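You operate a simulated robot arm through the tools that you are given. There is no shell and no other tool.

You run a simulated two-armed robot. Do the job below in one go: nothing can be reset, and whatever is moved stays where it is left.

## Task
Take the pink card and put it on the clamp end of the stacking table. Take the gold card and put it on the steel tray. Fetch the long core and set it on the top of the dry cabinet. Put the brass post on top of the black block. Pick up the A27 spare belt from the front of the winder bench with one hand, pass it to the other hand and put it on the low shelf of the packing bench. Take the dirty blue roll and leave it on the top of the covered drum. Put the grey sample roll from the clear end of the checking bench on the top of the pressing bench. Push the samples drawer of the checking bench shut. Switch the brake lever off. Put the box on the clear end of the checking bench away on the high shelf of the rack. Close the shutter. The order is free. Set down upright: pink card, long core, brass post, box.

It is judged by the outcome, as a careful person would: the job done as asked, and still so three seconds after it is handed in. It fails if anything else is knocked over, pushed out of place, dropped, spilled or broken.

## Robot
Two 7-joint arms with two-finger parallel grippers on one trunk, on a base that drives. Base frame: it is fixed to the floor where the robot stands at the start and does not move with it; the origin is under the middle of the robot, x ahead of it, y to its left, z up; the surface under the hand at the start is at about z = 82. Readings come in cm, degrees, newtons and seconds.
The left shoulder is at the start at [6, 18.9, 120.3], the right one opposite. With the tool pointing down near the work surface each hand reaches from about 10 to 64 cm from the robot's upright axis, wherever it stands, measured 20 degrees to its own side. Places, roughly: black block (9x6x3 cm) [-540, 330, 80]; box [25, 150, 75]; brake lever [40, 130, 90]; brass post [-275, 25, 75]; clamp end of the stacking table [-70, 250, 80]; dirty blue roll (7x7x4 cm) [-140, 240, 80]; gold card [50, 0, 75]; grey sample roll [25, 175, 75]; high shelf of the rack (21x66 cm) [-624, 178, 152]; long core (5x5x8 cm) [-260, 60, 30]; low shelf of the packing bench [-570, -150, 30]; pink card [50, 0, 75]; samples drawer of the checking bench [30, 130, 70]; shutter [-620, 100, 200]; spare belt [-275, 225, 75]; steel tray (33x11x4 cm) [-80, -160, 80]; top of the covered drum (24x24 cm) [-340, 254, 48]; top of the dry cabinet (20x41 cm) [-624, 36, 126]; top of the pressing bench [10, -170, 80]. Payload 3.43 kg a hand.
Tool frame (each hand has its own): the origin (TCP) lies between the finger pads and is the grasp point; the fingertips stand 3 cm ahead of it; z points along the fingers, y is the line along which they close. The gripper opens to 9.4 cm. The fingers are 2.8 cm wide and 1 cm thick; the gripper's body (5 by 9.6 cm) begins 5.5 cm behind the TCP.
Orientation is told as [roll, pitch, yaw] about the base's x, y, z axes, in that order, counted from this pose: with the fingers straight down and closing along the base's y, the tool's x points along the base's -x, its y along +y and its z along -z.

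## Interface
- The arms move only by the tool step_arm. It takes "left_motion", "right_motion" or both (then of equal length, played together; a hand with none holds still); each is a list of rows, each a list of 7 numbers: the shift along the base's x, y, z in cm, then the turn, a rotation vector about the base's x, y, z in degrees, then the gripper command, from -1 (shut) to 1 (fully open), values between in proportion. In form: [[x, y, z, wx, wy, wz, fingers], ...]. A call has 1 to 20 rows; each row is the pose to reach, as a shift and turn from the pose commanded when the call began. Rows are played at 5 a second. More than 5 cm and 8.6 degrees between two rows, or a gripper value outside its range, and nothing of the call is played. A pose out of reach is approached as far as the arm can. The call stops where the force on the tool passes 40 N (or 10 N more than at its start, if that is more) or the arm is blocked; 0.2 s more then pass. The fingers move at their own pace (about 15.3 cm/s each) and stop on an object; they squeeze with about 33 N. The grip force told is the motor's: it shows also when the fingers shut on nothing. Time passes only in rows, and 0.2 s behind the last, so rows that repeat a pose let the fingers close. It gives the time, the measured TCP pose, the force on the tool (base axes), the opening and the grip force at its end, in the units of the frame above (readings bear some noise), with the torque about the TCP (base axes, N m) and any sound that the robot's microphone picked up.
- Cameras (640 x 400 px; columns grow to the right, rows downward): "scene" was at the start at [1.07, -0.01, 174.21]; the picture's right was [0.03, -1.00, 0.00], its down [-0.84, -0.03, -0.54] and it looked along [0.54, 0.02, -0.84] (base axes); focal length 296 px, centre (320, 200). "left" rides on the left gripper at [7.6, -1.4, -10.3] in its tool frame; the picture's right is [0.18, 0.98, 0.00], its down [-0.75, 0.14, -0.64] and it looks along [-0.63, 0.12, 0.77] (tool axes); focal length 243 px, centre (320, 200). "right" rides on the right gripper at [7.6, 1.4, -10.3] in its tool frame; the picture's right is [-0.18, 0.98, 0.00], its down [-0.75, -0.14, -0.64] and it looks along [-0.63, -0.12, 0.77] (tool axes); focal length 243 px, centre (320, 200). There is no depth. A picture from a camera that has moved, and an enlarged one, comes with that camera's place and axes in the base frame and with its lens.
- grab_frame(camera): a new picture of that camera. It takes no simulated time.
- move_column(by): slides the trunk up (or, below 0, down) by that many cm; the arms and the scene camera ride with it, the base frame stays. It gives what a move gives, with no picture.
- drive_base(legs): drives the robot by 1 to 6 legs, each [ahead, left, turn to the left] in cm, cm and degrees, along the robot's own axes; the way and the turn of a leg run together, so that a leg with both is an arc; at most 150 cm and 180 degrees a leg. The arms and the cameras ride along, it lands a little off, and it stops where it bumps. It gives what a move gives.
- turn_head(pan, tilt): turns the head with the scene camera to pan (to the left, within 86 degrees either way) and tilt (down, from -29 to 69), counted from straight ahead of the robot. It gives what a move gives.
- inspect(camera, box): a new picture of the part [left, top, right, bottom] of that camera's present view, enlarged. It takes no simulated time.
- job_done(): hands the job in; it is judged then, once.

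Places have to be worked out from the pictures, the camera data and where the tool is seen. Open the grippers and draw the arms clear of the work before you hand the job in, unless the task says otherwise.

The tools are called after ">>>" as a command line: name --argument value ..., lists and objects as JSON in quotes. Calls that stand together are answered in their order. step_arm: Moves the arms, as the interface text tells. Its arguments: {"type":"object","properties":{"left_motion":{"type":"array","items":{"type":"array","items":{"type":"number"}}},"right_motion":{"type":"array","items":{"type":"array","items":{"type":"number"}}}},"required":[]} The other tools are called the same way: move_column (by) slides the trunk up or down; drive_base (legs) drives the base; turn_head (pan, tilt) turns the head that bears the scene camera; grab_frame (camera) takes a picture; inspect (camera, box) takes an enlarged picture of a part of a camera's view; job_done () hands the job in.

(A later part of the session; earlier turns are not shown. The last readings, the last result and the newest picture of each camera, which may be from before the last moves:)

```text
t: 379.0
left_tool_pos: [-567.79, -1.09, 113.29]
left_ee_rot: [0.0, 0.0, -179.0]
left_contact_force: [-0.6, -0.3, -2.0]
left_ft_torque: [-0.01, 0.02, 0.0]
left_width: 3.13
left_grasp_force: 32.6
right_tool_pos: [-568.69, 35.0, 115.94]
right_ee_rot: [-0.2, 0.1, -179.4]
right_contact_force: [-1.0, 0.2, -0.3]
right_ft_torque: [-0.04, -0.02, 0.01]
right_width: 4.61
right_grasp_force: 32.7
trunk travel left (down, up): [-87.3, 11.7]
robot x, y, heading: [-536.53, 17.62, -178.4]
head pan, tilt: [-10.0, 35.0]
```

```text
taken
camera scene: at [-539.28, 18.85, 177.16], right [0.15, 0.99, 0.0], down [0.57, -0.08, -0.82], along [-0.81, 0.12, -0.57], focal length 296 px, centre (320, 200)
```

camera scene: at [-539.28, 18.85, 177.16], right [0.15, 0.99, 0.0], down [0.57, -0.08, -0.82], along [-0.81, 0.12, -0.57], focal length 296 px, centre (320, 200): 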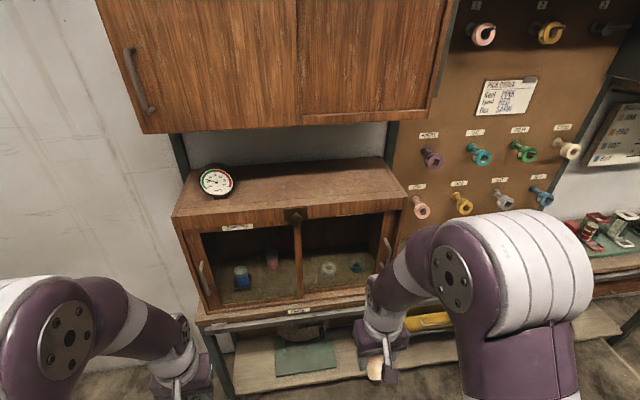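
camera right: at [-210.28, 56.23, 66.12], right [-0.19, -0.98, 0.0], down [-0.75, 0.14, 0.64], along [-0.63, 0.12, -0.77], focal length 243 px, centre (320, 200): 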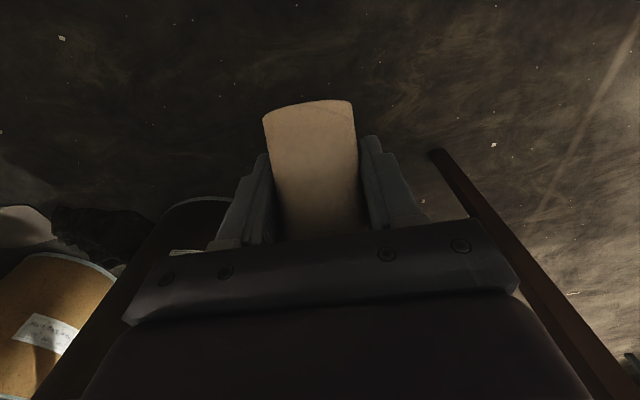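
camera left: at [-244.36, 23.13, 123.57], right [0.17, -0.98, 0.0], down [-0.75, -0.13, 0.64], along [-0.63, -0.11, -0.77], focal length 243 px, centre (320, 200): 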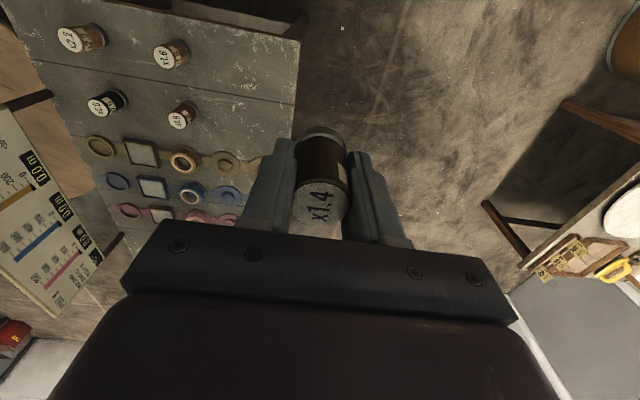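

The free part of the cabinet top runs from y 10 to 56, so I'll set the core at about (-619, 36). I'll raise the trunk, extend the right hand and tilt it 60° while still clear of the cabinet.

>>> move_column --by 11

>>> step_arm --right_motion '[[-4, 0, 3, 0, 0, 0, -1], [-8, 0, 6, 0, 0, 0, -1], [-12, 0.3, 8, 0, 0, 0, -1], [-16, 0.5, 9, 0, 0, 0, -1], [-19, 0.5, 9, 0, 8, 0, -1], [-20, 0.5, 9, 0, 16, 0, -1], [-20, 0.5, 9, 0, 24, 0, -1], [-20, 0.5, 9, 0, 32, 0, -1], [-20, 0.5, 9, 0, 40, 0, -1], [-20, 0.5, 9, 0, 48, 0, -1], [-20, 0.5, 9, 0, 56, 0, -1], [-20, 0.5, 9, 0, 60, 0, -1]]'

>>> grab_frame --camera "right"

>>> grab_frame --camera "scene"

```text
t: 380.4
left_tool_pos: [-567.79, -1.2, 124.37]
left_ee_rot: [0.0, 0.1, -179.0]
left_contact_force: [0.6, -0.3, -2.1]
left_ft_torque: [-0.03, 0.02, 0.0]
left_width: 3.15
left_grasp_force: 33.2
right_tool_pos: [-568.66, 35.04, 126.98]
right_ee_rot: [-0.3, 0.2, -179.3]
right_contact_force: [-0.2, -0.2, 0.3]
right_ft_torque: [0.0, 0.0, -0.01]
right_width: 4.61
right_grasp_force: 33.2
trunk travel left (down, up): [-98.3, 0.7]
robot x, y, heading: [-536.76, 17.66, -178.8]
head pan, tilt: [-10.0, 35.0]
```

```text
t: 383.0
left_tool_pos: [-567.97, -1.22, 124.33]
left_ee_rot: [-0.1, 0.1, -179.0]
left_contact_force: [-0.4, 0.0, -1.9]
left_ft_torque: [0.01, -0.02, 0.01]
left_width: 3.13
left_grasp_force: 32.9
right_tool_pos: [-591.7, 35.68, 135.08]
right_ee_rot: [-1.7, -48.7, -179.0]
right_contact_force: [0.0, 0.0, -0.4]
right_ft_torque: [-0.01, 0.0, -0.01]
right_width: 4.63
right_grasp_force: 33.2
right hand out of reach, approached as far as the arm can: row 4, 10, 11, 12
trunk travel left (down, up): [-98.3, 0.7]
robot x, y, heading: [-536.59, 17.76, -178.6]
head pan, tilt: [-10.0, 35.0]
```

```text
taken
camera right: at [-579.07, 34.18, 136.0], right [-0.13, -0.98, 0.12], down [-0.01, 0.12, 0.99], along [-0.99, 0.12, -0.03], focal length 243 px, centre (320, 200)
```

right: 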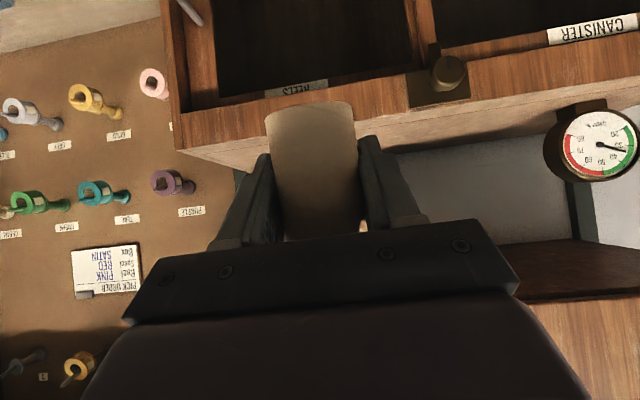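

```text
taken
camera scene: at [-539.42, 18.85, 188.15], right [0.15, 0.99, 0.0], down [0.57, -0.08, -0.82], along [-0.81, 0.12, -0.57], focal length 296 px, centre (320, 200)
```

scene: 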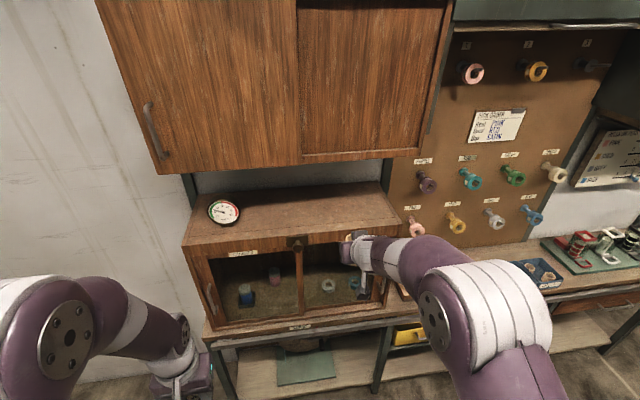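

The hand reached only 49° of tilt at this extension. The earlier tilt worked further out, so I'll extend 8 cm more at the same commanded tilt, still in front of the cabinet.

>>> step_arm --right_motion '[[-3, 0, 0.5, 0, 0, 0, -1], [-6, 0, 1, 0, 0, 0, -1], [-9, 0, 1.5, 0, 0, 0, -1], [-9, 0, 1.5, 0, 0, 0, -1]]'

>>> grab_frame --camera "right"

```text
t: 384.0
left_tool_pos: [-567.74, -1.12, 124.43]
left_ee_rot: [0.0, -0.1, -179.0]
left_contact_force: [0.2, -0.3, -1.7]
left_ft_torque: [-0.01, 0.0, 0.01]
left_width: 3.12
left_grasp_force: 32.9
right_tool_pos: [-600.46, 35.86, 136.44]
right_ee_rot: [-1.8, -48.8, -179.1]
right_contact_force: [-0.5, 0.6, 0.3]
right_ft_torque: [0.0, -0.02, 0.0]
right_width: 4.62
right_grasp_force: 32.9
trunk travel left (down, up): [-98.3, 0.7]
robot x, y, heading: [-536.47, 17.63, -178.6]
head pan, tilt: [-10.0, 35.0]
```

```text
taken
camera right: at [-587.81, 34.25, 137.45], right [-0.13, -0.98, 0.12], down [-0.01, 0.12, 0.99], along [-0.99, 0.13, -0.03], focal length 243 px, centre (320, 200)
```

right: 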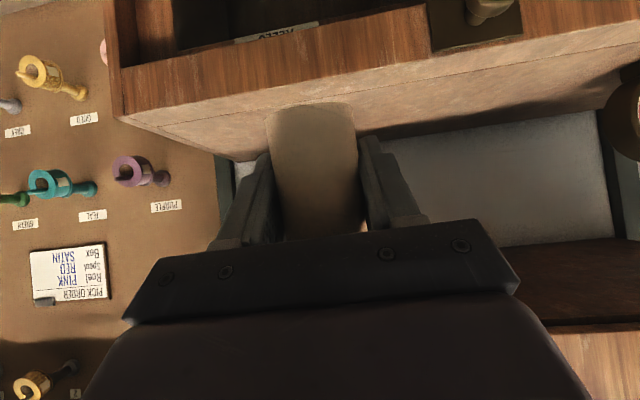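

It followed this time. Now I'll add the remaining 11° of tilt here so the core hangs upright.

>>> step_arm --right_motion '[[0, 0, 0, -0.3, 3.7, 0.4, -1], [0, 0, 0, -0.7, 7.5, 0.8, -1], [0, 0, 0, -1.0, 11.2, 1.2, -1], [0, 0, 0, -1.0, 11.2, 1.2, -1]]'

>>> grab_frame --camera "right"

>>> grab_frame --camera "scene"

```text
t: 385.0
left_tool_pos: [-567.69, -1.09, 124.25]
left_ee_rot: [0.0, 0.0, -179.0]
left_contact_force: [0.7, 0.0, -1.9]
left_ft_torque: [0.01, 0.04, 0.0]
left_width: 3.12
left_grasp_force: 33.3
right_tool_pos: [-600.69, 35.65, 136.52]
right_ee_rot: [-0.3, -60.1, -179.0]
right_contact_force: [-0.4, -0.1, -0.7]
right_ft_torque: [0.0, 0.02, -0.01]
right_width: 4.61
right_grasp_force: 33.0
right hand out of reach, approached as far as the arm can: row 3
trunk travel left (down, up): [-98.3, 0.7]
robot x, y, heading: [-536.67, 17.42, -178.6]
head pan, tilt: [-10.0, 35.0]
```

```text
taken
camera right: at [-587.98, 34.49, 135.15], right [-0.08, -0.98, 0.16], down [0.18, 0.14, 0.97], along [-0.98, 0.11, 0.17], focal length 243 px, centre (320, 200)
```

right: 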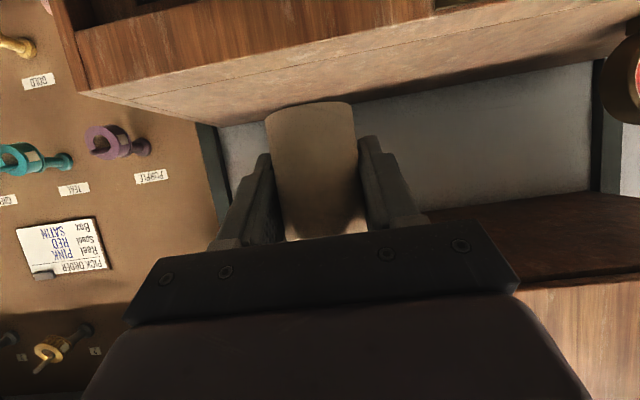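

```text
taken
camera scene: at [-539.17, 18.87, 188.15], right [0.15, 0.99, 0.0], down [0.57, -0.08, -0.82], along [-0.81, 0.12, -0.57], focal length 296 px, centre (320, 200)
```

scene: 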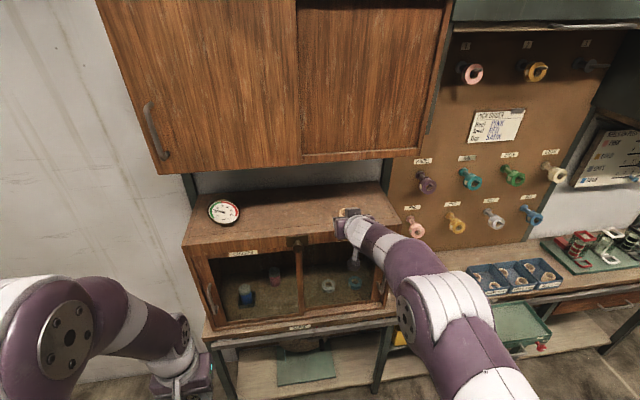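

The hand is at 60° and the core is upright. I'll carry it over the cabinet top by driving the base forward 17 cm.

>>> drive_base --legs '[[17, 0, 0]]'

>>> grab_frame --camera "right"

>>> grab_frame --camera "scene"

```text
t: 386.5
left_tool_pos: [-584.7, -1.64, 124.37]
left_ee_rot: [0.0, -0.2, -178.8]
left_contact_force: [0.9, -0.3, -1.5]
left_ft_torque: [-0.05, 0.02, -0.02]
left_width: 3.13
left_grasp_force: 33.0
right_tool_pos: [-617.64, 34.98, 136.9]
right_ee_rot: [-0.3, -60.2, -178.7]
right_contact_force: [-0.4, 0.0, -0.1]
right_ft_torque: [-0.03, -0.01, 0.02]
right_width: 4.64
right_grasp_force: 32.7
trunk travel left (down, up): [-98.3, 0.7]
robot x, y, heading: [-554.11, 16.88, -178.6]
head pan, tilt: [-10.0, 35.0]
```

```text
taken
camera right: at [-604.95, 33.89, 135.27], right [-0.08, -0.98, 0.16], down [0.18, 0.14, 0.97], along [-0.98, 0.1, 0.17], focal length 243 px, centre (320, 200)
```

right: 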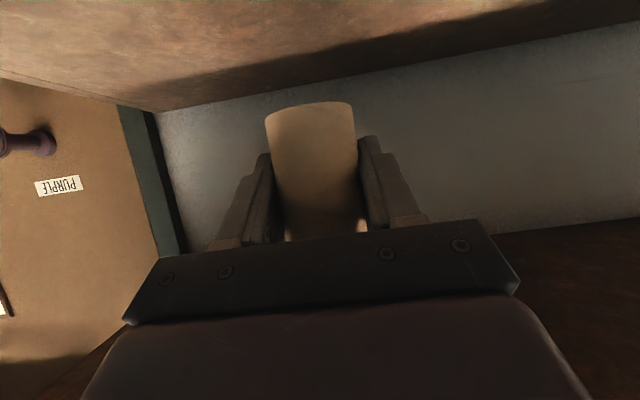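

```text
taken
camera scene: at [-555.98, 18.39, 188.16], right [0.15, 0.99, 0.0], down [0.56, -0.08, -0.82], along [-0.81, 0.12, -0.57], focal length 296 px, centre (320, 200)
```

scene: 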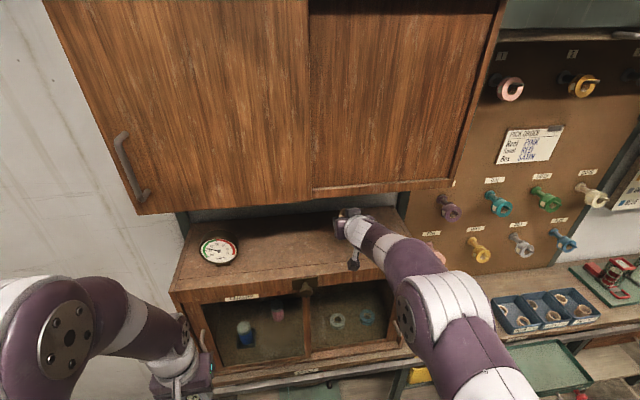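

The core is above the cabinet top. I'll lower it with the trunk, which keeps the arm's pose, first by 4 cm.

>>> move_column --by -4

>>> move_column --by -1

>>> grab_frame --camera "right"

```text
t: 387.3
left_tool_pos: [-585.17, -1.68, 120.28]
left_ee_rot: [0.1, 0.0, -178.8]
left_contact_force: [-0.8, -0.2, -1.2]
left_ft_torque: [0.0, 0.0, 0.01]
left_width: 3.13
left_grasp_force: 32.7
right_tool_pos: [-618.2, 35.09, 132.55]
right_ee_rot: [-0.3, -59.9, -178.7]
right_contact_force: [-0.5, -1.6, 0.1]
right_ft_torque: [-0.01, 0.02, -0.03]
right_width: 4.63
right_grasp_force: 33.1
trunk travel left (down, up): [-94.3, 4.7]
robot x, y, heading: [-553.9, 17.43, -178.2]
head pan, tilt: [-10.0, 35.0]
```

```text
t: 387.9
left_tool_pos: [-585.13, -1.56, 119.26]
left_ee_rot: [0.0, 0.0, -178.7]
left_contact_force: [0.0, 0.0, -1.5]
left_ft_torque: [0.01, -0.04, -0.01]
left_width: 3.14
left_grasp_force: 33.2
right_tool_pos: [-618.13, 35.11, 131.63]
right_ee_rot: [-0.4, -59.9, -178.8]
right_contact_force: [-0.2, -0.6, -0.6]
right_ft_torque: [0.01, 0.02, 0.04]
right_width: 4.62
right_grasp_force: 33.1
trunk travel left (down, up): [-93.3, 5.7]
robot x, y, heading: [-553.85, 17.43, -178.4]
head pan, tilt: [-10.0, 35.0]
```

```text
taken
camera right: at [-605.41, 33.87, 130.08], right [-0.08, -0.98, 0.16], down [0.18, 0.14, 0.97], along [-0.98, 0.1, 0.16], focal length 243 px, centre (320, 200)
```

right: 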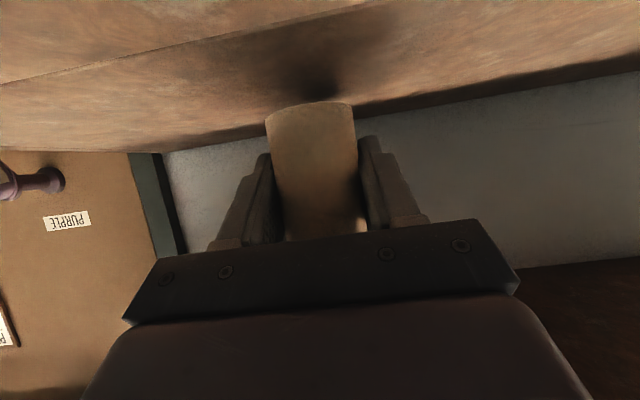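

>>> move_column --by -0.7

>>> move_column --by -0.5

```text
t: 388.5
left_tool_pos: [-585.08, -1.69, 118.66]
left_ee_rot: [0.0, 0.0, -178.8]
left_contact_force: [0.5, -0.5, -2.4]
left_ft_torque: [0.01, 0.0, 0.02]
left_width: 3.12
left_grasp_force: 32.9
right_tool_pos: [-618.16, 35.07, 131.03]
right_ee_rot: [-0.3, -60.0, -178.8]
right_contact_force: [0.2, -0.9, -0.2]
right_ft_torque: [0.02, 0.0, 0.0]
right_width: 4.6
right_grasp_force: 32.9
trunk travel left (down, up): [-92.6, 6.4]
robot x, y, heading: [-553.88, 16.96, -178.5]
head pan, tilt: [-10.0, 35.0]
```

```text
t: 389.0
left_tool_pos: [-585.04, -1.68, 118.08]
left_ee_rot: [0.1, 0.0, -178.8]
left_contact_force: [0.4, -0.3, -1.9]
left_ft_torque: [0.02, 0.0, -0.01]
left_width: 3.15
left_grasp_force: 32.9
right_tool_pos: [-618.07, 35.13, 130.4]
right_ee_rot: [-0.3, -60.0, -178.8]
right_contact_force: [-0.3, -0.1, -0.2]
right_ft_torque: [-0.03, -0.01, -0.05]
right_width: 4.61
right_grasp_force: 33.1
trunk travel left (down, up): [-92.1, 6.9]
robot x, y, heading: [-553.62, 16.9, -178.8]
head pan, tilt: [-10.0, 35.0]
```

>>> move_column --by -0.5

>>> inspect --camera "right" --box '[220, 60, 420, 185]'

```text
t: 389.5
left_tool_pos: [-585.21, -1.72, 117.61]
left_ee_rot: [0.0, 0.0, -178.8]
left_contact_force: [0.1, 0.6, -1.3]
left_ft_torque: [-0.03, 0.05, 0.01]
left_width: 3.14
left_grasp_force: 33.1
right_tool_pos: [-617.97, 35.1, 129.81]
right_ee_rot: [-0.3, -59.9, -178.8]
right_contact_force: [0.5, 0.6, -0.6]
right_ft_torque: [-0.01, -0.01, -0.02]
right_width: 4.61
right_grasp_force: 33.1
trunk travel left (down, up): [-91.6, 7.4]
robot x, y, heading: [-553.92, 17.23, -178.7]
head pan, tilt: [-10.0, 35.0]
```

```text
3.20 times, centred on (320, 122) of right
camera zoom: at [-605.37, 33.88, 128.39], right [-0.08, -0.98, 0.16], down [0.18, 0.14, 0.97], along [-0.98, 0.1, 0.16], focal length 776 px, centre (320, 448)
```

zoom: 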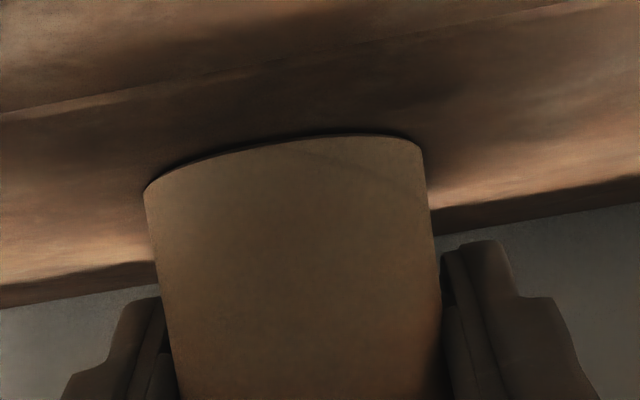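

It's almost touching. I'll go on in 0.3 cm steps.

>>> move_column --by -0.3

>>> move_column --by -0.3

```text
t: 390.1
left_tool_pos: [-584.99, -1.65, 117.37]
left_ee_rot: [0.1, -0.1, -178.8]
left_contact_force: [-0.5, 0.7, -2.0]
left_ft_torque: [0.0, -0.02, -0.03]
left_width: 3.13
left_grasp_force: 33.1
right_tool_pos: [-617.99, 35.15, 129.78]
right_ee_rot: [-0.3, -60.3, -178.8]
right_contact_force: [-1.3, 0.3, 6.6]
right_ft_torque: [0.02, -0.13, 0.03]
right_width: 4.6
right_grasp_force: 33.3
trunk travel left (down, up): [-91.3, 7.7]
robot x, y, heading: [-554.07, 17.53, -178.7]
head pan, tilt: [-10.0, 35.0]
```

```text
t: 390.6
left_tool_pos: [-584.87, -1.6, 117.03]
left_ee_rot: [0.0, -0.1, -178.8]
left_contact_force: [0.3, 0.5, -1.8]
left_ft_torque: [-0.01, -0.01, -0.01]
left_width: 3.12
left_grasp_force: 32.6
right_tool_pos: [-617.94, 34.98, 129.8]
right_ee_rot: [-0.2, -60.5, -178.9]
right_contact_force: [-6.2, 3.8, 23.3]
right_ft_torque: [0.08, -0.26, 0.03]
right_width: 4.59
right_grasp_force: 32.9
trunk travel left (down, up): [-91.0, 8.0]
robot x, y, heading: [-553.51, 17.22, -178.6]
head pan, tilt: [-10.0, 35.0]
```

It's seated with 23 N. I'll ease up, open the fingers, and back the hand out along its axis.

>>> move_column --by 0.3

>>> step_arm --right_motion '[[0, 0, 0, 0, 0, 0, -0.6], [0, 0, 0, 0, 0, 0, -0.2], [0, 0, 0, 0, 0, 0, 0.4], [0, 0, 0, 0, 0, 0, 1], [1, 0, 0.5, 0, 0, 0, 1], [3, 0, 1.5, 0, 0, 0, 1], [6, 0, 3, 0, 0, 0, 1], [10, 0, 4.5, 0, 0, 0, 1]]'

>>> grab_frame --camera "right"

```text
t: 391.1
left_tool_pos: [-584.91, -1.7, 117.38]
left_ee_rot: [0.0, -0.1, -178.8]
left_contact_force: [0.0, -0.2, -1.8]
left_ft_torque: [0.0, -0.05, 0.03]
left_width: 3.12
left_grasp_force: 33.4
right_tool_pos: [-617.91, 35.09, 129.79]
right_ee_rot: [-0.4, -60.2, -178.7]
right_contact_force: [-6.9, 1.4, 19.7]
right_ft_torque: [0.04, -0.19, 0.04]
right_width: 4.6
right_grasp_force: 33.2
trunk travel left (down, up): [-91.3, 7.7]
robot x, y, heading: [-554.23, 17.12, -178.4]
head pan, tilt: [-10.0, 35.0]
```

```text
t: 392.9
left_tool_pos: [-584.83, -1.62, 117.35]
left_ee_rot: [0.0, 0.0, -178.8]
left_contact_force: [1.0, 0.4, -2.3]
left_ft_torque: [0.02, -0.02, 0.02]
left_width: 3.12
left_grasp_force: 32.8
right_tool_pos: [-607.81, 35.01, 134.39]
right_ee_rot: [-0.3, -60.2, -178.8]
right_contact_force: [0.5, 0.2, 0.7]
right_ft_torque: [0.0, 0.04, -0.01]
right_width: 9.38
right_grasp_force: 0.1
right hand out of reach, approached as far as the arm can: row 7
trunk travel left (down, up): [-91.3, 7.7]
robot x, y, heading: [-553.57, 17.31, -178.2]
head pan, tilt: [-10.0, 35.0]
```

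```text
taken
camera right: at [-595.23, 33.8, 132.82], right [-0.08, -0.98, 0.16], down [0.18, 0.14, 0.97], along [-0.98, 0.1, 0.17], focal length 243 px, centre (320, 200)
```

right: 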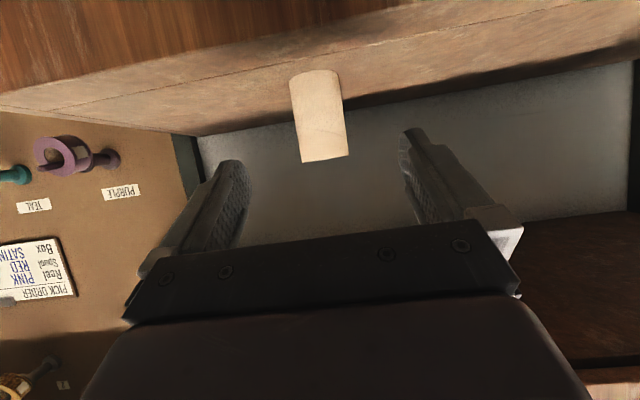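

The long core stands upright on the dry cabinet. I'll back the base off, then un-tilt the right hand.

>>> drive_base --legs '[[-35, 0, 0]]'

>>> step_arm --right_motion '[[-2, 0, 0, 0, -8, 0, 0], [-2, 0, -1, 0, -16, 0, -1], [-2, 0, -2, 0, -24, 0, -1], [-1, 0, -4, 0, -32, 0, -1], [0, 0, -6, 0, -40, 0, -1], [2, 0, -8, 0, -48, 0, -1], [4, 0, -10, 0, -56, 0, -1], [7, 0, -12, 0, -60, 0, -1], [11, 0, -13, 0, -60, 0, -1], [15, 0, -14, 0, -60, 0, -1]]'

>>> turn_head --pan -25 --tilt 5

>>> grab_frame --camera "scene"

```text
t: 395.2
left_tool_pos: [-549.34, -0.79, 117.35]
left_ee_rot: [0.0, 0.0, -178.8]
left_contact_force: [0.9, 0.7, -1.8]
left_ft_torque: [-0.02, -0.02, 0.0]
left_width: 3.13
left_grasp_force: 33.0
right_tool_pos: [-572.64, 35.91, 134.11]
right_ee_rot: [-0.4, -59.8, -178.7]
right_contact_force: [-0.8, -0.7, 0.9]
right_ft_torque: [0.0, -0.02, -0.04]
right_width: 9.4
right_grasp_force: 0.1
trunk travel left (down, up): [-91.3, 7.7]
robot x, y, heading: [-517.77, 18.3, -178.5]
head pan, tilt: [-10.0, 35.0]
```

```text
t: 397.4
left_tool_pos: [-549.2, -0.65, 117.46]
left_ee_rot: [0.0, -0.1, -178.8]
left_contact_force: [-0.1, 0.3, -1.8]
left_ft_torque: [0.01, 0.0, 0.02]
left_width: 3.11
left_grasp_force: 32.6
right_tool_pos: [-557.28, 36.24, 120.02]
right_ee_rot: [0.6, -0.1, -179.3]
right_contact_force: [-0.5, -0.3, -0.5]
right_ft_torque: [-0.02, 0.02, -0.03]
right_width: 0.0
right_grasp_force: 32.9
trunk travel left (down, up): [-91.3, 7.7]
robot x, y, heading: [-517.73, 18.18, -178.2]
head pan, tilt: [-10.0, 35.0]
```

```text
t: 398.4
left_tool_pos: [-549.37, -0.67, 117.36]
left_ee_rot: [-0.1, 0.0, -178.8]
left_contact_force: [0.0, -0.1, -2.1]
left_ft_torque: [0.04, -0.04, 0.0]
left_width: 3.14
left_grasp_force: 33.0
right_tool_pos: [-557.34, 36.1, 119.98]
right_ee_rot: [0.7, 0.0, -179.5]
right_contact_force: [-0.4, 0.1, -0.5]
right_ft_torque: [-0.02, 0.0, -0.02]
right_width: 0.01
right_grasp_force: 33.0
trunk travel left (down, up): [-91.3, 7.7]
robot x, y, heading: [-517.82, 18.19, -178.2]
head pan, tilt: [-25.0, 5.0]
```

```text
taken
camera scene: at [-520.55, 21.77, 185.96], right [0.4, 0.92, 0.0], down [0.08, -0.03, -1.0], along [-0.92, 0.39, -0.09], focal length 296 px, centre (320, 200)
```

scene: 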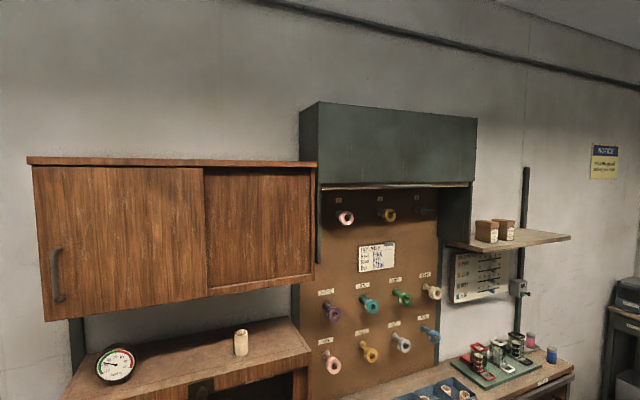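

The core stands well. The shutter's green housing is above the peg board, so I'll zoom in to find its bottom bar or handle.

>>> inspect --camera "scene" --box '[290, 90, 490, 220]'

>>> inspect --camera "scene" --box '[440, 150, 600, 340]'

```text
3.08 times, centred on (390, 155) of scene
camera zoom: at [-520.55, 21.77, 185.96], right [0.4, 0.92, 0.0], down [0.08, -0.03, -1.0], along [-0.92, 0.39, -0.09], focal length 909 px, centre (105, 338)
```

zoom: 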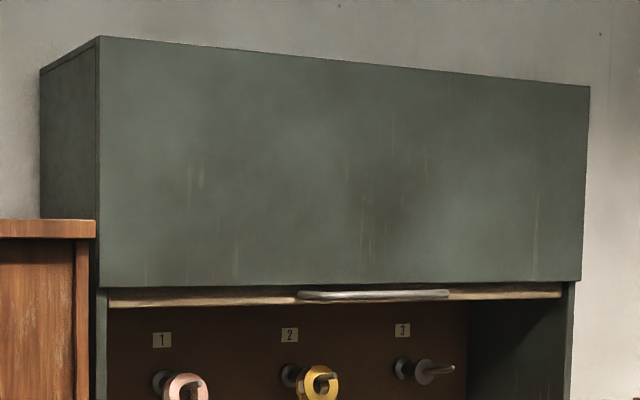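

```text
2.11 times, centred on (520, 245) of scene
camera zoom: at [-520.55, 21.77, 185.96], right [0.4, 0.92, 0.0], down [0.08, -0.03, -1.0], along [-0.92, 0.39, -0.09], focal length 622 px, centre (-101, 105)
```

zoom: 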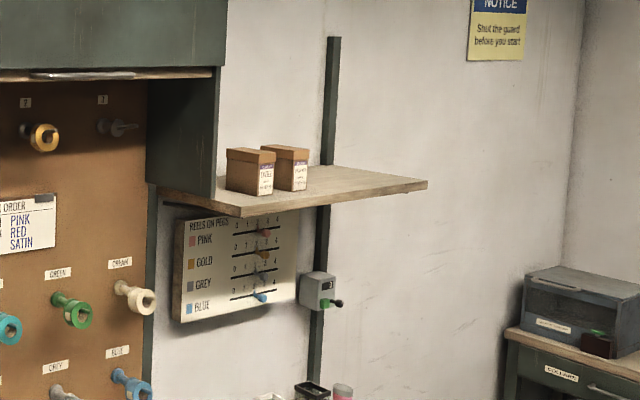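

The shutter's bottom bar has a metal handle near (-612, 98, 181). I'd rather have both hands free for it, so I'll place the brass post first: turn north and drive toward the corner bench.

>>> drive_base --legs '[[0, 0, -91], [150, 0, 0]]'

>>> turn_head --pan 0 --tilt 25

>>> grab_frame --camera "scene"

```text
t: 409.4
left_tool_pos: [-541.57, 196.41, 117.42]
left_ee_rot: [0.0, -0.1, 90.5]
left_contact_force: [0.2, 0.3, -1.3]
left_ft_torque: [0.01, 0.01, -0.01]
left_width: 3.14
left_grasp_force: 32.9
right_tool_pos: [-504.69, 204.11, 119.98]
right_ee_rot: [0.6, -0.1, 89.6]
right_contact_force: [0.5, -0.2, -0.6]
right_ft_torque: [0.0, 0.04, 0.01]
right_width: 0.0
right_grasp_force: 33.3
trunk travel left (down, up): [-91.3, 7.7]
robot x, y, heading: [-523.5, 165.1, 90.7]
head pan, tilt: [-25.0, 5.0]
```

```text
t: 410.3
left_tool_pos: [-541.58, 196.58, 117.39]
left_ee_rot: [0.0, 0.0, 90.3]
left_contact_force: [-0.5, 0.6, -2.1]
left_ft_torque: [-0.01, 0.01, 0.01]
left_width: 3.13
left_grasp_force: 32.7
right_tool_pos: [-504.68, 204.11, 120.1]
right_ee_rot: [0.7, 0.0, 89.7]
right_contact_force: [-0.7, 0.7, 0.8]
right_ft_torque: [-0.03, 0.04, -0.04]
right_width: 0.0
right_grasp_force: 33.2
trunk travel left (down, up): [-91.3, 7.7]
robot x, y, heading: [-523.36, 165.1, 90.8]
head pan, tilt: [0.0, 25.0]
```

```text
taken
camera scene: at [-523.16, 168.18, 182.73], right [1.0, 0.01, 0.0], down [0.01, -0.42, -0.91], along [-0.01, 0.91, -0.42], focal length 296 px, centre (320, 200)
```

scene: 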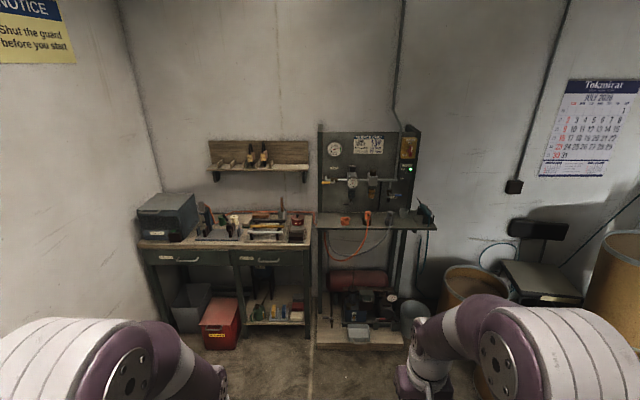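

>>> inspect --camera "scene" --box '[130, 180, 330, 280]'

```text
3.20 times, centred on (230, 230) of scene
camera zoom: at [-523.16, 168.18, 182.73], right [1.0, 0.01, 0.0], down [0.01, -0.42, -0.91], along [-0.01, 0.91, -0.42], focal length 946 px, centre (608, 104)
```

zoom: 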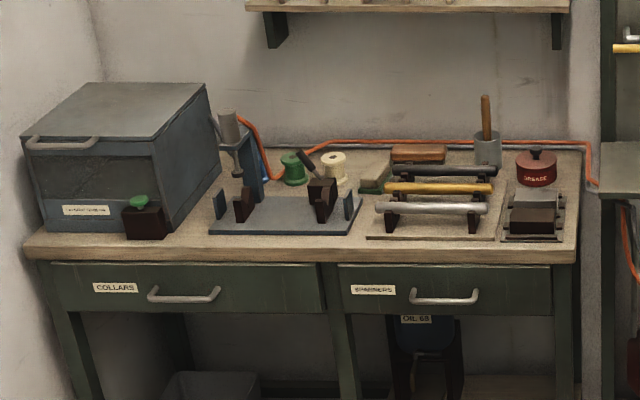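

The black block sits at about (-540, 328) on the corner bench, right where stated. I'll drive up and look at its top from above.

>>> drive_base --legs '[[105, 0, -0.8]]'

>>> turn_head --pan 10 --tilt 50

>>> grab_frame --camera "scene"

>>> grab_frame --camera "left"

```text
t: 415.8
left_tool_pos: [-540.42, 303.74, 117.37]
left_ee_rot: [0.0, -0.1, 88.6]
left_contact_force: [1.0, 0.5, -2.3]
left_ft_torque: [-0.02, -0.03, 0.0]
left_width: 3.14
left_grasp_force: 32.7
right_tool_pos: [-503.12, 309.9, 120.0]
right_ee_rot: [0.7, 0.1, 87.8]
right_contact_force: [0.3, 0.1, -0.2]
right_ft_torque: [0.02, 0.02, 0.01]
right_width: 0.01
right_grasp_force: 33.5
trunk travel left (down, up): [-91.3, 7.7]
robot x, y, heading: [-522.69, 271.5, 88.8]
head pan, tilt: [0.0, 25.0]
```

```text
t: 416.7
left_tool_pos: [-540.3, 303.65, 117.4]
left_ee_rot: [0.1, 0.0, 88.5]
left_contact_force: [0.7, -0.5, -2.5]
left_ft_torque: [-0.01, -0.01, -0.01]
left_width: 3.13
left_grasp_force: 32.6
right_tool_pos: [-503.11, 310.11, 120.02]
right_ee_rot: [0.6, 0.0, 87.9]
right_contact_force: [-0.9, 0.1, 0.4]
right_ft_torque: [-0.01, 0.0, 0.0]
right_width: 0.0
right_grasp_force: 33.5
trunk travel left (down, up): [-91.3, 7.7]
robot x, y, heading: [-523.0, 271.54, 89.2]
head pan, tilt: [10.0, 50.0]
```

```text
taken
camera scene: at [-524.21, 273.13, 178.98], right [0.99, 0.16, 0.0], down [0.12, -0.76, -0.64], along [-0.1, 0.64, -0.77], focal length 296 px, centre (320, 200)
```

scene: 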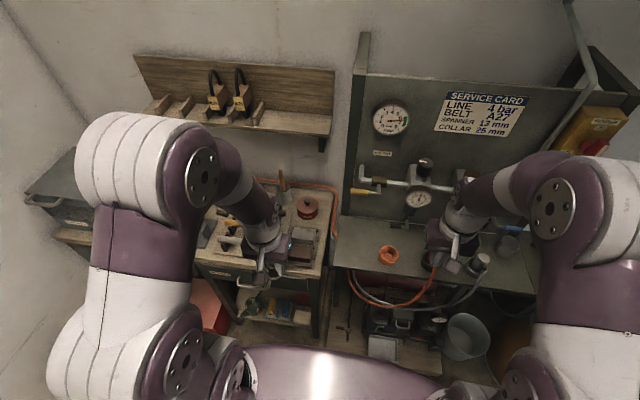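

```text
taken
camera left: at [-539.19, 296.11, 127.52], right [-0.99, -0.16, 0.0], down [-0.12, 0.76, 0.64], along [-0.1, 0.63, -0.77], focal length 243 px, centre (320, 200)
```

left: 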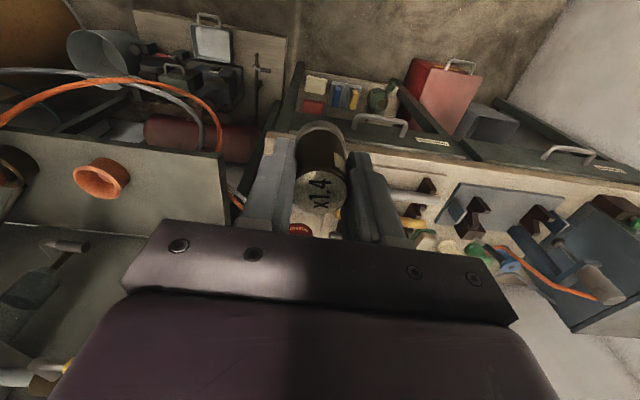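

>>> inspect --camera "scene" --box '[200, 170, 340, 290]'

>>> inspect --camera "left" --box '[230, 150, 470, 270]'

```text
3.33 times, centred on (270, 230) of scene
camera zoom: at [-524.21, 273.13, 178.98], right [0.99, 0.16, 0.0], down [0.12, -0.76, -0.64], along [-0.1, 0.64, -0.77], focal length 985 px, centre (487, 100)
```

zoom: 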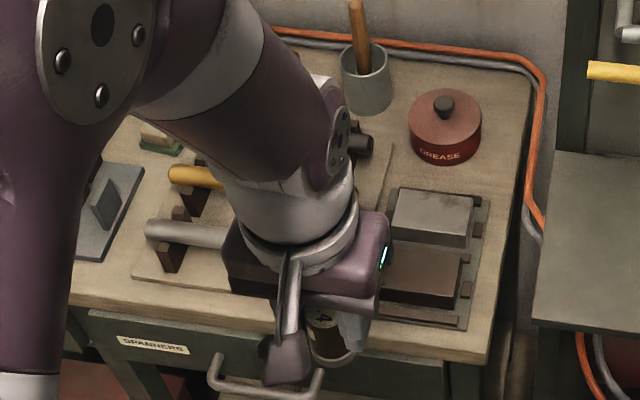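

```text
2.67 times, centred on (350, 210) of left
camera zoom: at [-539.19, 296.11, 127.52], right [-0.99, -0.16, 0.0], down [-0.12, 0.76, 0.64], along [-0.1, 0.63, -0.77], focal length 647 px, centre (240, 173)
```

zoom: 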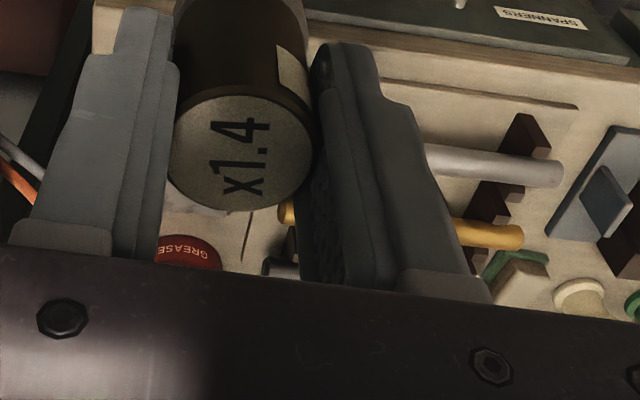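

A dark block sits in front and a grey one behind, in a small rack beside the grease tin. My hand hides part of it, so I'll move the hand left and look again.

>>> step_arm --left_motion '[[-4, 0, 1, 0, 0, 0, -1], [-8, -1, 2, 0, 0, 0, -1], [-12, -2, 3, 0, 0, 0, -1], [-15, -3, 3, 0, 0, 0, -1]]'

>>> inspect --camera "scene" --box '[250, 180, 350, 280]'

>>> grab_frame --camera "left"

```text
t: 417.7
left_tool_pos: [-555.56, 300.57, 120.33]
left_ee_rot: [-0.1, 0.0, 88.4]
left_contact_force: [-0.1, 0.4, -2.0]
left_ft_torque: [0.02, 0.03, 0.02]
left_width: 3.14
left_grasp_force: 32.8
right_tool_pos: [-503.33, 310.09, 120.12]
right_ee_rot: [0.5, 0.1, 87.9]
right_contact_force: [-0.2, 0.3, -0.1]
right_ft_torque: [0.02, 0.02, -0.01]
right_width: 0.0
right_grasp_force: 33.0
trunk travel left (down, up): [-91.3, 7.7]
robot x, y, heading: [-522.81, 271.87, 88.9]
head pan, tilt: [10.0, 50.0]
```

```text
4.00 times, centred on (300, 230) of scene
camera zoom: at [-524.39, 273.11, 178.98], right [0.99, 0.16, 0.0], down [0.12, -0.76, -0.64], along [-0.1, 0.63, -0.77], focal length 1182 px, centre (400, 80)
```

zoom: 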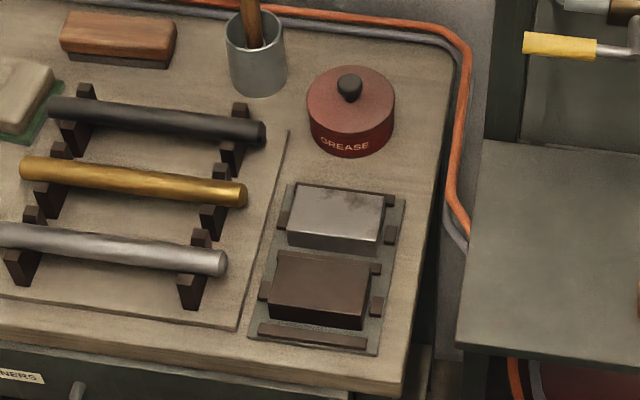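

```text
taken
camera left: at [-554.31, 292.89, 130.57], right [-0.99, -0.16, 0.0], down [-0.12, 0.76, 0.64], along [-0.1, 0.63, -0.77], focal length 243 px, centre (320, 200)
```

left: 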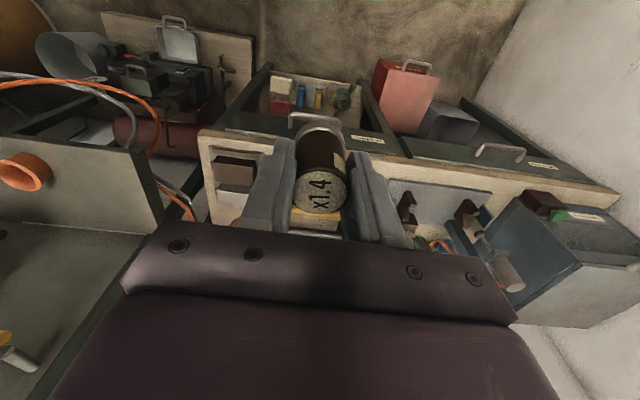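

The rack holds a dark block in front and a grey one behind. A golden rod here gives me a reference for how brass looks, so I'll re-check the post's colour in this better light.

>>> inspect --camera "left" --box '[270, 110, 370, 240]'

>>> inspect --camera "scene" --box '[210, 215, 310, 300]'

```text
3.08 times, centred on (320, 175) of left
camera zoom: at [-554.31, 292.89, 130.57], right [-0.99, -0.16, 0.0], down [-0.12, 0.76, 0.64], along [-0.1, 0.63, -0.77], focal length 746 px, centre (320, 277)
```

zoom: 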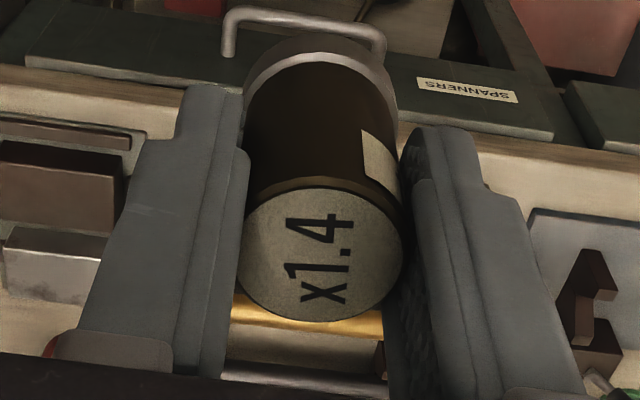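

```text
4.71 times, centred on (260, 258) of scene
camera zoom: at [-524.39, 273.11, 178.98], right [0.99, 0.16, 0.0], down [0.12, -0.76, -0.64], along [-0.1, 0.63, -0.77], focal length 1390 px, centre (602, -71)
```

zoom: 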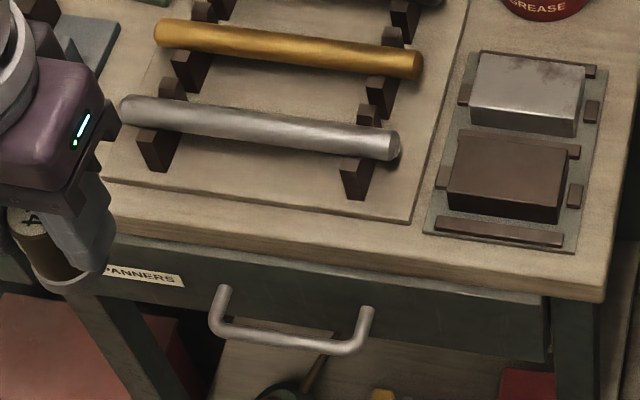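

>>> inspect --camera "scene" --box '[200, 245, 240, 285]'

```text
10.00 times, centred on (220, 265) of scene
camera zoom: at [-524.39, 273.11, 178.98], right [0.99, 0.16, 0.0], down [0.12, -0.76, -0.64], along [-0.1, 0.63, -0.77], focal length 2955 px, centre (1320, -450)
```

zoom: 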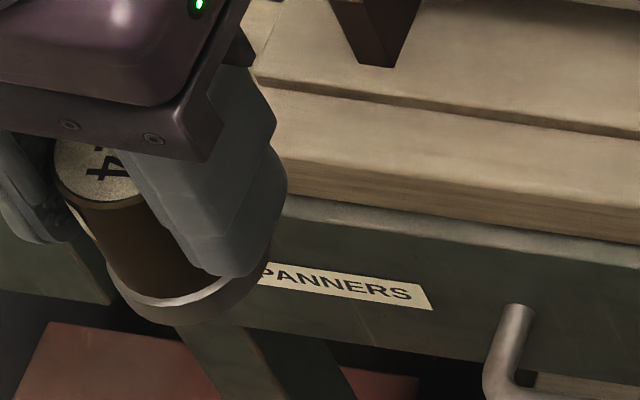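

In this view the post's side shows golden-brown metal, so it is the brass post. I'll use the right camera for a second view of the block to fix its height and position.

>>> grab_frame --camera "right"

```text
taken
camera right: at [-504.92, 302.48, 130.26], right [-0.98, 0.22, 0.01], down [0.18, 0.75, 0.64], along [0.13, 0.63, -0.77], focal length 243 px, centre (320, 200)
```

right: 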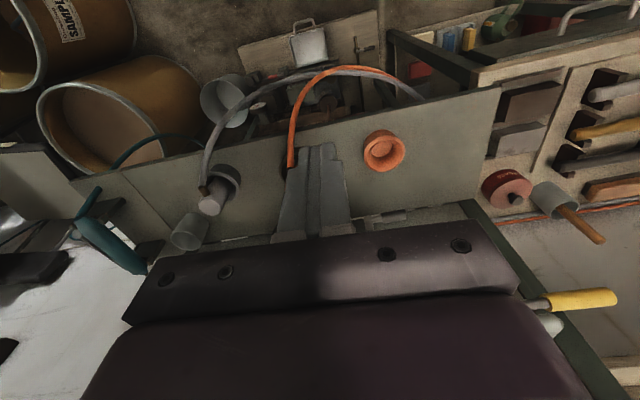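

>>> inspect --camera "right" --box '[460, 50, 620, 170]'

```text
3.33 times, centred on (540, 110) of right
camera zoom: at [-504.92, 302.48, 130.26], right [-0.98, 0.22, 0.01], down [0.18, 0.75, 0.64], along [0.13, 0.63, -0.77], focal length 809 px, centre (-413, 500)
```

zoom: 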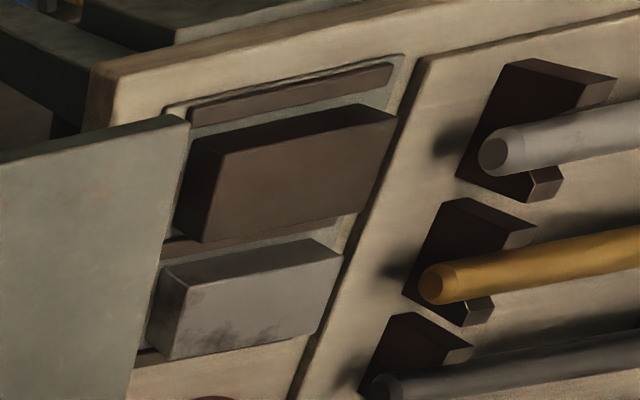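

Triangulated: the black block's top centre is at (-540.0, 325.6, 85.9). I'll carry the post over it at height and lower to just above.

>>> step_arm --left_motion '[[2.5, 4.1, 0, 0, 0, 0, -1], [5, 8.2, 0, 0, 0, 0, -1], [7.5, 12.3, 0, 0, 0, 0, -1], [10, 16.4, 0, 0, 0, 0, -1], [12.6, 20.5, 0, 0, 0, 0, -1], [15.4, 24.4, -1, 0, 0, 0, -1], [15.5, 25, -5, 0, 0, 0, -1], [15.5, 25, -10, 0, 0, 0, -1], [15.5, 25, -15, 0, 0, 0, -1], [15.5, 25, -20, 0, 0, 0, -1], [15.5, 25, -24.5, 0, 0, 0, -1]]'

>>> grab_frame --camera "left"

>>> inspect --camera "right" --box '[440, 50, 640, 210]'

```text
t: 420.1
left_tool_pos: [-539.89, 325.95, 95.99]
left_ee_rot: [0.1, 0.0, 88.4]
left_contact_force: [0.3, 0.0, -2.0]
left_ft_torque: [-0.03, 0.01, 0.02]
left_width: 3.12
left_grasp_force: 33.0
right_tool_pos: [-503.23, 310.2, 120.02]
right_ee_rot: [0.7, 0.0, 87.9]
right_contact_force: [0.2, 1.0, -0.2]
right_ft_torque: [0.01, 0.0, 0.01]
right_width: 0.0
right_grasp_force: 33.1
trunk travel left (down, up): [-91.3, 7.7]
robot x, y, heading: [-522.77, 271.94, 89.1]
head pan, tilt: [10.0, 50.0]
```

```text
taken
camera left: at [-538.78, 318.21, 106.23], right [-0.99, -0.16, 0.0], down [-0.12, 0.76, 0.64], along [-0.1, 0.63, -0.77], focal length 243 px, centre (320, 200)
```

left: 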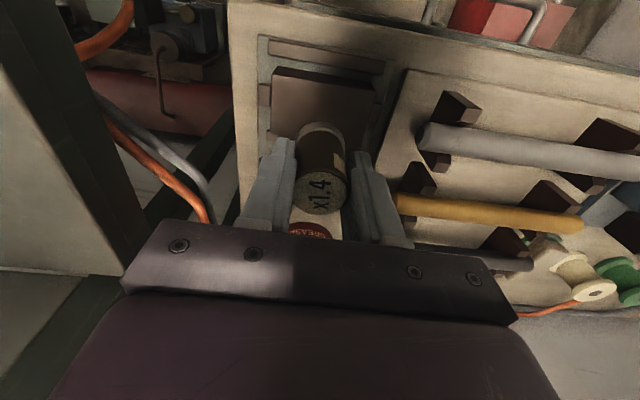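

```text
2.50 times, centred on (540, 130) of right
camera zoom: at [-504.84, 302.6, 130.23], right [-0.98, 0.22, 0.01], down [0.18, 0.75, 0.64], along [0.13, 0.63, -0.77], focal length 606 px, centre (-230, 375)
```

zoom: 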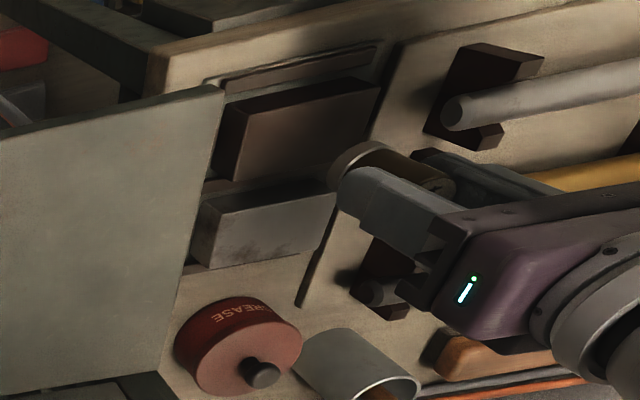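

>>> inspect --camera "left" --box '[240, 40, 400, 160]'

```text
3.33 times, centred on (320, 100) of left
camera zoom: at [-538.78, 318.21, 106.23], right [-0.99, -0.16, 0.0], down [-0.12, 0.76, 0.64], along [-0.1, 0.63, -0.77], focal length 809 px, centre (320, 533)
```

zoom: 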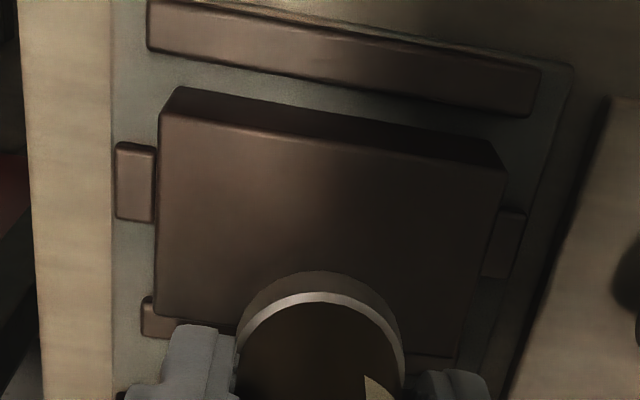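

The block's top face is centred right under the post's path. I'll lower in small steps.

>>> step_arm --left_motion '[[0, -0.2, -1, 0, 0, 0, -1], [0, -0.2, -2, 0, 0, 0, -1], [0, -0.2, -3, 0, 0, 0, -1], [0, -0.2, -3.5, 0, 0, 0, -1]]'

>>> inspect --camera "left" --box '[240, 40, 400, 160]'

```text
t: 421.1
left_tool_pos: [-539.94, 325.67, 92.37]
left_ee_rot: [0.0, -0.1, 88.4]
left_contact_force: [-0.3, -0.5, -0.9]
left_ft_torque: [-0.01, 0.01, -0.01]
left_width: 3.15
left_grasp_force: 32.6
right_tool_pos: [-503.12, 310.2, 120.06]
right_ee_rot: [0.7, 0.0, 88.0]
right_contact_force: [-0.8, 0.0, 0.5]
right_ft_torque: [0.0, -0.02, 0.01]
right_width: 0.01
right_grasp_force: 33.3
trunk travel left (down, up): [-91.3, 7.7]
robot x, y, heading: [-523.11, 272.1, 89.1]
head pan, tilt: [10.0, 50.0]
```

```text
3.33 times, centred on (320, 100) of left
camera zoom: at [-538.77, 317.97, 102.49], right [-0.99, -0.16, 0.0], down [-0.12, 0.76, 0.64], along [-0.1, 0.63, -0.77], focal length 809 px, centre (320, 533)
```

zoom: 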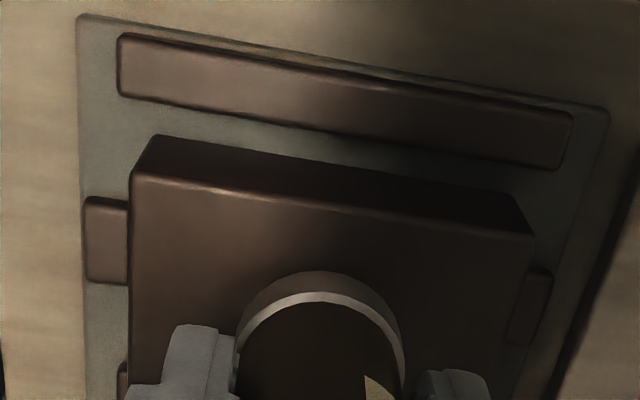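

>>> step_arm --left_motion '[[0, 0, -0.3, 0, 0, 0, -1], [0, 0, -0.6, 0, 0, 0, -1], [0, 0, -0.9, 0, 0, 0, -1]]'

```text
t: 421.9
left_tool_pos: [-539.87, 325.7, 91.47]
left_ee_rot: [0.0, 0.0, 88.6]
left_contact_force: [0.0, 0.0, -1.3]
left_ft_torque: [-0.02, 0.0, 0.02]
left_width: 3.16
left_grasp_force: 33.0
right_tool_pos: [-503.22, 310.01, 120.11]
right_ee_rot: [0.7, 0.1, 87.8]
right_contact_force: [0.2, 0.9, 0.3]
right_ft_torque: [-0.03, -0.01, -0.02]
right_width: 0.0
right_grasp_force: 33.3
trunk travel left (down, up): [-91.3, 7.7]
robot x, y, heading: [-523.21, 271.73, 89.0]
head pan, tilt: [10.0, 50.0]
```

>>> step_arm --left_motion '[[0, 0, -0.25, 0, 0, 0, -1], [0, 0, -0.5, 0, 0, 0, -1], [0, 0, -0.75, 0, 0, 0, -1]]'

```text
t: 422.7
left_tool_pos: [-539.79, 325.52, 90.85]
left_ee_rot: [0.0, -0.2, 88.5]
left_contact_force: [-1.5, -0.4, 9.7]
left_ft_torque: [-0.12, 0.08, -0.02]
left_width: 3.15
left_grasp_force: 32.8
right_tool_pos: [-503.13, 309.87, 120.12]
right_ee_rot: [0.7, -0.1, 87.9]
right_contact_force: [0.0, 0.3, -1.2]
right_ft_torque: [0.01, 0.01, 0.0]
right_width: 0.02
right_grasp_force: 32.7
trunk travel left (down, up): [-91.3, 7.7]
robot x, y, heading: [-522.87, 271.56, 89.1]
head pan, tilt: [10.0, 50.0]
```

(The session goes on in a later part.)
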